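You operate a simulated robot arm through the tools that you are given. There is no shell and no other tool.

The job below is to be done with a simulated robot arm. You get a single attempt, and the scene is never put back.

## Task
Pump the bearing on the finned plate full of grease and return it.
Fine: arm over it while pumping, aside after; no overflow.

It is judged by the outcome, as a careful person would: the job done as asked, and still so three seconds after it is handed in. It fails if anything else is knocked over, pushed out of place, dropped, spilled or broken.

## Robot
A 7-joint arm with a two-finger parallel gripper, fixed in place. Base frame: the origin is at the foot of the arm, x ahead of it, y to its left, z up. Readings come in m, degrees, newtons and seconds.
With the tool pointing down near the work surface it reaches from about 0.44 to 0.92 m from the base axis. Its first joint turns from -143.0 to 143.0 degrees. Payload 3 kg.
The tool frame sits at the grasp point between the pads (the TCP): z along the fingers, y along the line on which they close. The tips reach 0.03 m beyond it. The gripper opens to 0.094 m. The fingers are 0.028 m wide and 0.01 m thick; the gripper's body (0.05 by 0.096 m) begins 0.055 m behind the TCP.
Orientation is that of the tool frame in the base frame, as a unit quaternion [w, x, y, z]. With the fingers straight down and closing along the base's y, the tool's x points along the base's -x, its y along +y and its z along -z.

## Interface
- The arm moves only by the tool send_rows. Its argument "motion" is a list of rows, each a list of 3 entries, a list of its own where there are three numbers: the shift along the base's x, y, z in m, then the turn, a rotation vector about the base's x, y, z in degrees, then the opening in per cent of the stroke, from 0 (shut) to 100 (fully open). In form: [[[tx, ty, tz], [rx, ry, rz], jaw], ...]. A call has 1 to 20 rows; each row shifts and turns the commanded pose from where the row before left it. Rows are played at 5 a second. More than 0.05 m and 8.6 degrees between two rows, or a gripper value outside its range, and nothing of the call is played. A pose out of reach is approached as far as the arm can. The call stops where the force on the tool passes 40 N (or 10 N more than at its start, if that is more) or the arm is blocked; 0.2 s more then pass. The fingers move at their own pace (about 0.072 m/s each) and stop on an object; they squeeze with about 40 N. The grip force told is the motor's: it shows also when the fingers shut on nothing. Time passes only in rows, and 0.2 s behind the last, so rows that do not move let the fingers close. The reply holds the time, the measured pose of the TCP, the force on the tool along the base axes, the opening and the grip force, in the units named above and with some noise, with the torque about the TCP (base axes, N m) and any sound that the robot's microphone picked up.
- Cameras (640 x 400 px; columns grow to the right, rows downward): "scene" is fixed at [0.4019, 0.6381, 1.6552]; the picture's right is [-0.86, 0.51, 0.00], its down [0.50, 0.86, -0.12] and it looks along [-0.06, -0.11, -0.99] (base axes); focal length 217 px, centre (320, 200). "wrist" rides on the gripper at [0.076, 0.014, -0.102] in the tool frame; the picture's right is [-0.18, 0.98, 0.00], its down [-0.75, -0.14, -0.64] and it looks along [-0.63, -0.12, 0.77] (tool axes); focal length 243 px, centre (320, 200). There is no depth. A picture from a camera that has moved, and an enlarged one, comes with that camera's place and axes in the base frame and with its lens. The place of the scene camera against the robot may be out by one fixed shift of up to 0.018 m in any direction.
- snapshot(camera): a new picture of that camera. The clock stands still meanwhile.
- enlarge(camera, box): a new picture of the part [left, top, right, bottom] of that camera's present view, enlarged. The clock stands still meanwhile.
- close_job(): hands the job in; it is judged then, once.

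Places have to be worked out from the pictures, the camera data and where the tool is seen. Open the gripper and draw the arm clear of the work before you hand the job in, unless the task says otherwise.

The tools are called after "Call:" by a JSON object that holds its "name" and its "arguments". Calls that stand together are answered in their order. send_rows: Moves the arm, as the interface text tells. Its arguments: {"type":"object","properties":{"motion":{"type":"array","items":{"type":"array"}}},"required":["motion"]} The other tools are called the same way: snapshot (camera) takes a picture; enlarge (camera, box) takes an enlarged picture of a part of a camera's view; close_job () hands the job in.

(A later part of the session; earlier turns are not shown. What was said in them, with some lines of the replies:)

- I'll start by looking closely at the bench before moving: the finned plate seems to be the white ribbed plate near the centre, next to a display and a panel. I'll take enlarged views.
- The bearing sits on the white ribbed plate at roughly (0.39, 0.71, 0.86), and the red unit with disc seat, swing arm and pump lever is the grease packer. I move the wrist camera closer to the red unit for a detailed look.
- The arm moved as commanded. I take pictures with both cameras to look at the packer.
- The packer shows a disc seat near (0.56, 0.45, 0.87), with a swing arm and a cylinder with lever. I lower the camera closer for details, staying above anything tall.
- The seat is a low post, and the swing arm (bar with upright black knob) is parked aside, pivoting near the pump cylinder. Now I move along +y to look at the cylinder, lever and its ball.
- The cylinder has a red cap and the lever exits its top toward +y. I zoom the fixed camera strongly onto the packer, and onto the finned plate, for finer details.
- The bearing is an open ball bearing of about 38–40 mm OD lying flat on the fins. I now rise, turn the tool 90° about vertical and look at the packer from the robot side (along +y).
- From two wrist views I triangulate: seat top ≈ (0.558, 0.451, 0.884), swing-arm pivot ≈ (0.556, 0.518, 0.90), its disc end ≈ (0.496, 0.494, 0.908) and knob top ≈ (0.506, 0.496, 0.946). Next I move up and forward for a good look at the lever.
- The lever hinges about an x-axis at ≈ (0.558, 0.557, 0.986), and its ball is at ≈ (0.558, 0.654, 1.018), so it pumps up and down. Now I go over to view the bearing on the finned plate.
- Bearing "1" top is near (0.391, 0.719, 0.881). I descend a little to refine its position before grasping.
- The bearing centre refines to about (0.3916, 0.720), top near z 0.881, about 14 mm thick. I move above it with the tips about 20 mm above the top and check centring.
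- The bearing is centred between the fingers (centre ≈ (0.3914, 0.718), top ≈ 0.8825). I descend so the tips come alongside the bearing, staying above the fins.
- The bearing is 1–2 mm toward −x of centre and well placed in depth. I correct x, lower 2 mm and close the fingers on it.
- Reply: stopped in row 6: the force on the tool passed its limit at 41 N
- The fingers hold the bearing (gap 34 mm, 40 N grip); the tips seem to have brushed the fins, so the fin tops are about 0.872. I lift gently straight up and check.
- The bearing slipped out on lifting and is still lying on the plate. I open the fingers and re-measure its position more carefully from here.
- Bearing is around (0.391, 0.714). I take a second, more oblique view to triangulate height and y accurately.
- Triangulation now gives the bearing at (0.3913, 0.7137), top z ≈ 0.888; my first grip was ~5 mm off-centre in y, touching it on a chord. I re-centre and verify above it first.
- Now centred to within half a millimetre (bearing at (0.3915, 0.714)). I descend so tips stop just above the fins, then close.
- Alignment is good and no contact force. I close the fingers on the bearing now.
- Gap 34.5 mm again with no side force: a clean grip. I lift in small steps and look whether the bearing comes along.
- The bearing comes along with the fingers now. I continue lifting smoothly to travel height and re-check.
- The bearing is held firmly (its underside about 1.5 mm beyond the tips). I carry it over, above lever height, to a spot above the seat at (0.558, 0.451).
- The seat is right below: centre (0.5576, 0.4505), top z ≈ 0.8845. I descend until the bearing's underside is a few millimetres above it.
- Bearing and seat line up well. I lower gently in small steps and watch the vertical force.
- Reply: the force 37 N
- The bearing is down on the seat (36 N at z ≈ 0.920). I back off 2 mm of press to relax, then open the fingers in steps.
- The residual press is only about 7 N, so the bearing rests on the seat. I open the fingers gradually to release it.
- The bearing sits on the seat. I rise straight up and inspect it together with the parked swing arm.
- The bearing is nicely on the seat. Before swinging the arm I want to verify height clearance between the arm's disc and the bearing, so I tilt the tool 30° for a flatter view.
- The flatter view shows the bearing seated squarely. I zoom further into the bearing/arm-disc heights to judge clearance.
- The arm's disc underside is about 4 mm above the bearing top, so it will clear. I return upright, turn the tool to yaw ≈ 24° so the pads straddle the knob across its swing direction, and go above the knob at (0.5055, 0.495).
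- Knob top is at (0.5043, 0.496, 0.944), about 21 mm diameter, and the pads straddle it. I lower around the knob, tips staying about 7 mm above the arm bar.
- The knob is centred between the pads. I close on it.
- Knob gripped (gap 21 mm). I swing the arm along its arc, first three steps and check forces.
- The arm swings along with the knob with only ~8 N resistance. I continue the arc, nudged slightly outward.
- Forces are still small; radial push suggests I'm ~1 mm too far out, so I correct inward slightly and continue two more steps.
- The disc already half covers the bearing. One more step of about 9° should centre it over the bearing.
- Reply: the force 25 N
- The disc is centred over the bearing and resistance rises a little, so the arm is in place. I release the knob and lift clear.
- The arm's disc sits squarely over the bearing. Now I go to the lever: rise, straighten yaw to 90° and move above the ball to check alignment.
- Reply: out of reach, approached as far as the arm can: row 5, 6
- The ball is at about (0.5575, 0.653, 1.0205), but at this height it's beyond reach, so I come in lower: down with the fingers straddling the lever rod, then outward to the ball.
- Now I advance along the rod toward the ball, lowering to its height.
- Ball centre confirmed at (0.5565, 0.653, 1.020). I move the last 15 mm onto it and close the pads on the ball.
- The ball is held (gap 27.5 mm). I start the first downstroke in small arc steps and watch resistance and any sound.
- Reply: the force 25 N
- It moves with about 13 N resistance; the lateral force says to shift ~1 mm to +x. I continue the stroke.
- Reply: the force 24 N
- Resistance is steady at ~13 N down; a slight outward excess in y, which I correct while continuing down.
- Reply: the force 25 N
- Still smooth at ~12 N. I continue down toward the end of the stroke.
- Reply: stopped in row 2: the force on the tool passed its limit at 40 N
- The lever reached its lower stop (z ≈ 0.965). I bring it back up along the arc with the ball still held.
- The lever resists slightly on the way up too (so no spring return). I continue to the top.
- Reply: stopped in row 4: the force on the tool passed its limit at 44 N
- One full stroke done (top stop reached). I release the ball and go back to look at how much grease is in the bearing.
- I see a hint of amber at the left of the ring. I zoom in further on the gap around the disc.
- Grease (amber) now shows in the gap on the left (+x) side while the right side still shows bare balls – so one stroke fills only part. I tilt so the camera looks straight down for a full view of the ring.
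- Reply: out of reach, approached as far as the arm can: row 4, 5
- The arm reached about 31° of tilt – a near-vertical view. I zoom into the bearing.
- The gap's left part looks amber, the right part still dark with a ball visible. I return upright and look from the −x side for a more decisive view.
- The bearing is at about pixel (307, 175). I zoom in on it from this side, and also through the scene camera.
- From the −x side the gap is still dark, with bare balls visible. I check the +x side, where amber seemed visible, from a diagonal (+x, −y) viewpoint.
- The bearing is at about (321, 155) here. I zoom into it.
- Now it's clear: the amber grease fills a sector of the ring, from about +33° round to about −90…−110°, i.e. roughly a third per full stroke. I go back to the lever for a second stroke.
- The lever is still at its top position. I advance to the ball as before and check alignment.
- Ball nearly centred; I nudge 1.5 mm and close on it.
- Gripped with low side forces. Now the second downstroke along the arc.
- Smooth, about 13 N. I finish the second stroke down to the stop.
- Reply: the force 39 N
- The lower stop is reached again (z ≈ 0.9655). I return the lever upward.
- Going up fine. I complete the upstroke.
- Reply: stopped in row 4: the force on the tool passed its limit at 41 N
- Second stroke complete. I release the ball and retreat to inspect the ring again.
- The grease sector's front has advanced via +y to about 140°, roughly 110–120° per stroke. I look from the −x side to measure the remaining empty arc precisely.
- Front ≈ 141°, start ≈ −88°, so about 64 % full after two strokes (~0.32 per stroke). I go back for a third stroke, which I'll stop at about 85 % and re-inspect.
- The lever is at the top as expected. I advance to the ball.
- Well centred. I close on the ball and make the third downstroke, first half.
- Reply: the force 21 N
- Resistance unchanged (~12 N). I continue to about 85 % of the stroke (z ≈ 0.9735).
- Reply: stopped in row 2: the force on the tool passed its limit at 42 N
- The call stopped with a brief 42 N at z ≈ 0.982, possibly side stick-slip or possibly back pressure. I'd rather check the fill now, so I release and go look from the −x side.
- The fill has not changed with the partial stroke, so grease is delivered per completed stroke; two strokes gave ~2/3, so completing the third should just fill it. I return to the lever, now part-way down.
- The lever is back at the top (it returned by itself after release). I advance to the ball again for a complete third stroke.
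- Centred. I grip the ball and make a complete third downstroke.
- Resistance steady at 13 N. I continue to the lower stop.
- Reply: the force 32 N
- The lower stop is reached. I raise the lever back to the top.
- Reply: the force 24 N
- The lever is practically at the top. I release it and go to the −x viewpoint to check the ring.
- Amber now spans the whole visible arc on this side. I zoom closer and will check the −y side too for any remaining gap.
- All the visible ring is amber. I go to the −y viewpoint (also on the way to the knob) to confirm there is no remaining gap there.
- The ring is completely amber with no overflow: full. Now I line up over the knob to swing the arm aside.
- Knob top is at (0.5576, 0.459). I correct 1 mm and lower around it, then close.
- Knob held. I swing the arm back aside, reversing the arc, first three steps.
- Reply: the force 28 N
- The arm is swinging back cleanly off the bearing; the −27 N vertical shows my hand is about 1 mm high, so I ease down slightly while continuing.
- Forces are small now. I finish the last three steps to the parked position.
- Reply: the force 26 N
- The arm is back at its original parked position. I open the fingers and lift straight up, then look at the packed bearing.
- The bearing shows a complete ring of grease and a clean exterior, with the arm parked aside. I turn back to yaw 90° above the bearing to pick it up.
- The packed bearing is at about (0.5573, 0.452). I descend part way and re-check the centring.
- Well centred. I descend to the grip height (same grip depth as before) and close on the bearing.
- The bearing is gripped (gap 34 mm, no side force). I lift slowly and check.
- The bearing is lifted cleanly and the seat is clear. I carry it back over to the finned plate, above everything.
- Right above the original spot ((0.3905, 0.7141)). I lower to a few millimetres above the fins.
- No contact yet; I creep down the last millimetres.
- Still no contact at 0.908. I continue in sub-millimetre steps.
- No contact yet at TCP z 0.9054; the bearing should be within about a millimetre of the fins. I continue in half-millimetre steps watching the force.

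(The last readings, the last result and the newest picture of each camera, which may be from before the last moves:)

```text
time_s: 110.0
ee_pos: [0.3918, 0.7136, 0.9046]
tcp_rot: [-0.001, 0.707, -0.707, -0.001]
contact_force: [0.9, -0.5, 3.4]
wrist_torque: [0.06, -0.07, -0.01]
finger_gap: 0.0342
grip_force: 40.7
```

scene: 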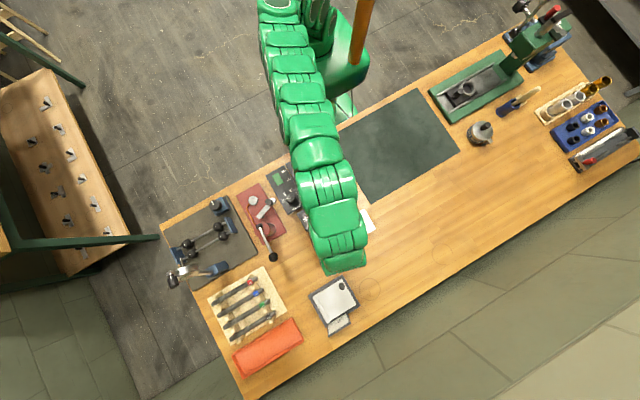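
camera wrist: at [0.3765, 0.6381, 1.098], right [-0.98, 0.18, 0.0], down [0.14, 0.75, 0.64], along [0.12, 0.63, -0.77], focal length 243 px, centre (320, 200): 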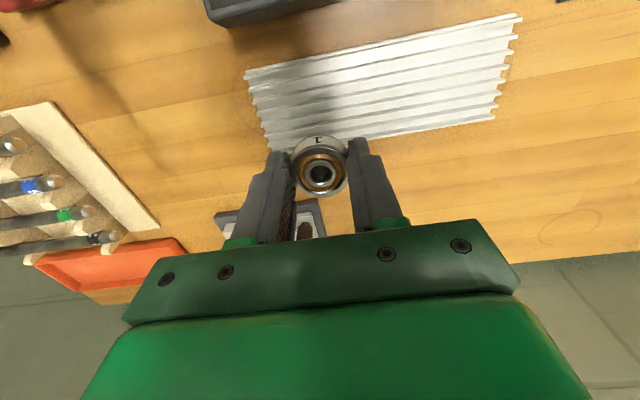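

First contact shows (3.4 N up). One more tiny step to be sure it's seated.

Call:
{"name": "send_rows", "arguments": {"motion": [[[0, 0, -0.0004], [0, 0, 0], 10], [[0, 0, 0], [0, 0, 0], 10]]}}

```text
time_s: 110.6
ee_pos: [0.3918, 0.7142, 0.9049]
tcp_rot: [-0.001, 0.707, -0.707, -0.001]
contact_force: [-1.2, -0.7, 12.0]
wrist_torque: [0.18, 0.13, 0.04]
finger_gap: 0.034
grip_force: 39.6
```

Contact is firm at 12 N, so the bearing rests on the fins. I open the fingers gradually.

Call:
{"name": "send_rows", "arguments": {"motion": [[[0, 0, 0], [0, 0, 0], 38], [[0, 0, 0], [0, 0, 0], 42], [[0, 0, 0.0005], [0, 0, 0], 50], [[0, 0, 0.001], [0, 0, 0], 65], [[0, 0, 0], [0, 0, 0], 75], [[0, 0, 0], [0, 0, 0], 75]]}}

Call:
{"name": "enlarge", "arguments": {"camera": "wrist", "box": [220, 80, 420, 220]}}

```text
time_s: 112.0
ee_pos: [0.3926, 0.7129, 0.9061]
tcp_rot: [-0.001, 0.707, -0.707, -0.001]
contact_force: [-1.3, -0.4, -0.7]
wrist_torque: [0.01, -0.06, 0.03]
finger_gap: 0.0706
grip_force: 0.1
```

```text
2.86 times, centred on (320, 150) of wrist
camera zoom: at [0.3774, 0.6379, 1.0076], right [-0.98, 0.18, 0.0], down [0.14, 0.75, 0.64], along [0.12, 0.63, -0.77], focal length 693 px, centre (320, 343)
```

zoom: 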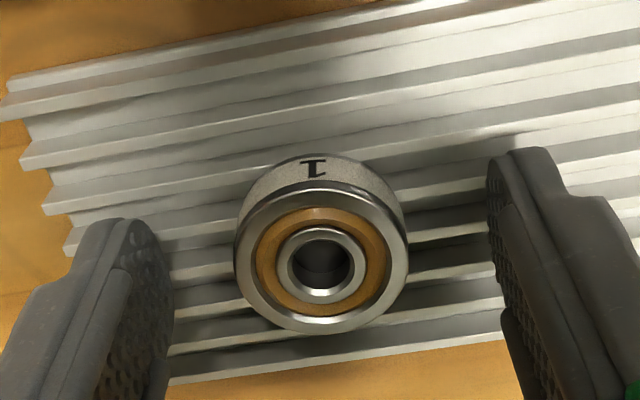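

The bearing lies flat on the fins exactly where it was. I lift straight up and away.

Call:
{"name": "send_rows", "arguments": {"motion": [[[0, 0, 0.01], [0, 0, 0], 80], [[0, 0, 0.02], [0, 0, 0], 90], [[0, 0, 0.03], [0, 0, 0], 100], [[0, -0.01, 0.035], [0, 0, 0], 100], [[0, -0.03, 0.03], [0, 0, 0], 100], [[0, -0.04, 0.02], [0, 0, 0], 100], [[0, -0.045, 0.01], [0, 0, 0], 100], [[-0.01, -0.045, 0.01], [0, 0, 0], 100], [[-0.02, -0.04, 0.01], [0, 0, 0], 100], [[-0.03, -0.035, 0.01], [0, 0, 0], 100]]}}

Call:
{"name": "snapshot", "arguments": {"camera": "scene"}}

Call:
{"name": "snapshot", "arguments": {"camera": "wrist"}}

```text
time_s: 114.2
ee_pos: [0.3305, 0.4689, 1.0915]
tcp_rot: [-0.002, 0.707, -0.707, -0.001]
contact_force: [-0.5, -0.3, 1.1]
wrist_torque: [0.02, -0.03, -0.03]
finger_gap: 0.0939
grip_force: 0.0
```

```text
taken
```

scene: 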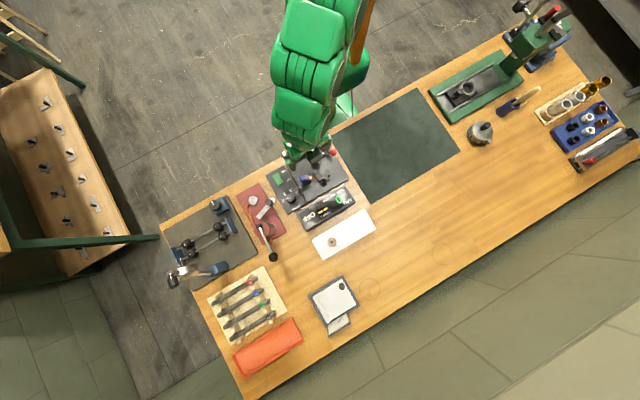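

```text
taken
camera wrist: at [0.3161, 0.3928, 1.1931], right [-0.98, 0.18, 0.0], down [0.14, 0.75, 0.64], along [0.12, 0.63, -0.76], focal length 243 px, centre (320, 200)
```

wrist: 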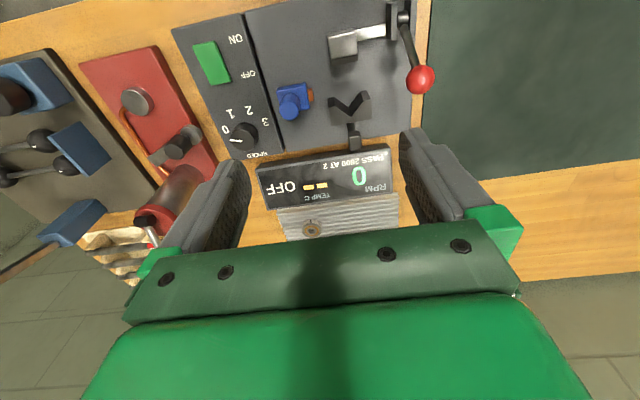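

Everything is in place. I raise the arm well clear and take a final close look at the packer and the bearing.

Call:
{"name": "send_rows", "arguments": {"motion": [[[0, -0.02, 0.04], [0, 0, 0], 100], [[0, -0.02, 0.04], [0, 0, 0], 100], [[0, -0.02, 0.04], [0, 0, 0], 100], [[0, 0, 0], [0, 0, 0], 100]]}}

Call:
{"name": "enlarge", "arguments": {"camera": "scene", "box": [230, 170, 390, 270]}}

Call:
{"name": "enlarge", "arguments": {"camera": "scene", "box": [306, 205, 382, 262]}}

```text
time_s: 115.2
ee_pos: [0.3327, 0.4061, 1.2072]
tcp_rot: [-0.003, -0.706, 0.709, 0.002]
contact_force: [-0.2, -0.8, 0.6]
wrist_torque: [-0.01, 0.02, 0.0]
finger_gap: 0.094
grip_force: 0.1
```

```text
4.00 times, centred on (310, 220) of scene
camera zoom: at [0.4019, 0.6381, 1.6552], right [-0.86, 0.51, 0.0], down [0.5, 0.86, -0.12], along [-0.06, -0.11, -0.99], focal length 869 px, centre (360, 120)
```

zoom: 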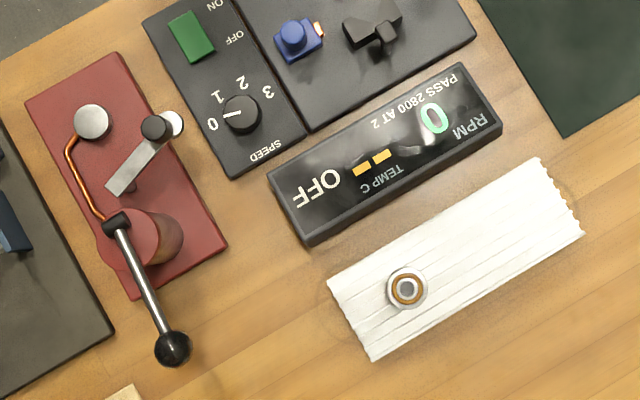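

```text
7.02 times, centred on (344, 234) of scene
camera zoom: at [0.4019, 0.6381, 1.6552], right [-0.86, 0.51, 0.0], down [0.5, 0.86, -0.12], along [-0.06, -0.11, -0.99], focal length 1525 px, centre (152, -35)
```

zoom: 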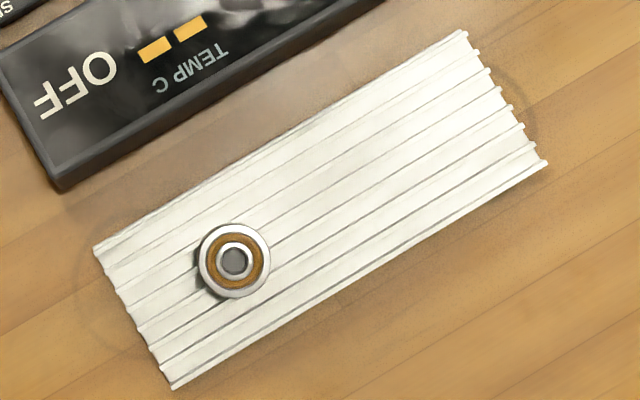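

The bearing is packed full, with an amber ring all the way round and no overflow. It lies at its original spot on the unmoved finned plate. The packer's arm is parked aside, its lever is up, and the gripper is open and well clear, so I hand the job in.

Call:
{"name": "close_job", "arguments": {}}

```text
The job is handed in.
```

The bearing is packed full of grease and back in its original spot on the finned plate. The job is handed in.

- **Filling:** It took three full strokes of the lever, with the swing arm over the bearing throughout. The amber ring now goes all the way round, and I saw no overflow.
- **After pumping:** I swung the arm back to where it was parked. The lever is up, and the gripper is open and clear of the bench.
- **First grip slipped:** My first try at picking up the bearing was off-centre. The fingers brushed the fins at about 40 N and the bearing slid out on lifting, but it stayed on the plate. The final pictures show the plate where it started.
- **Partial stroke:** One stroke was cut short at the 40 N force limit. It added no grease, so I redid it as a full stroke.
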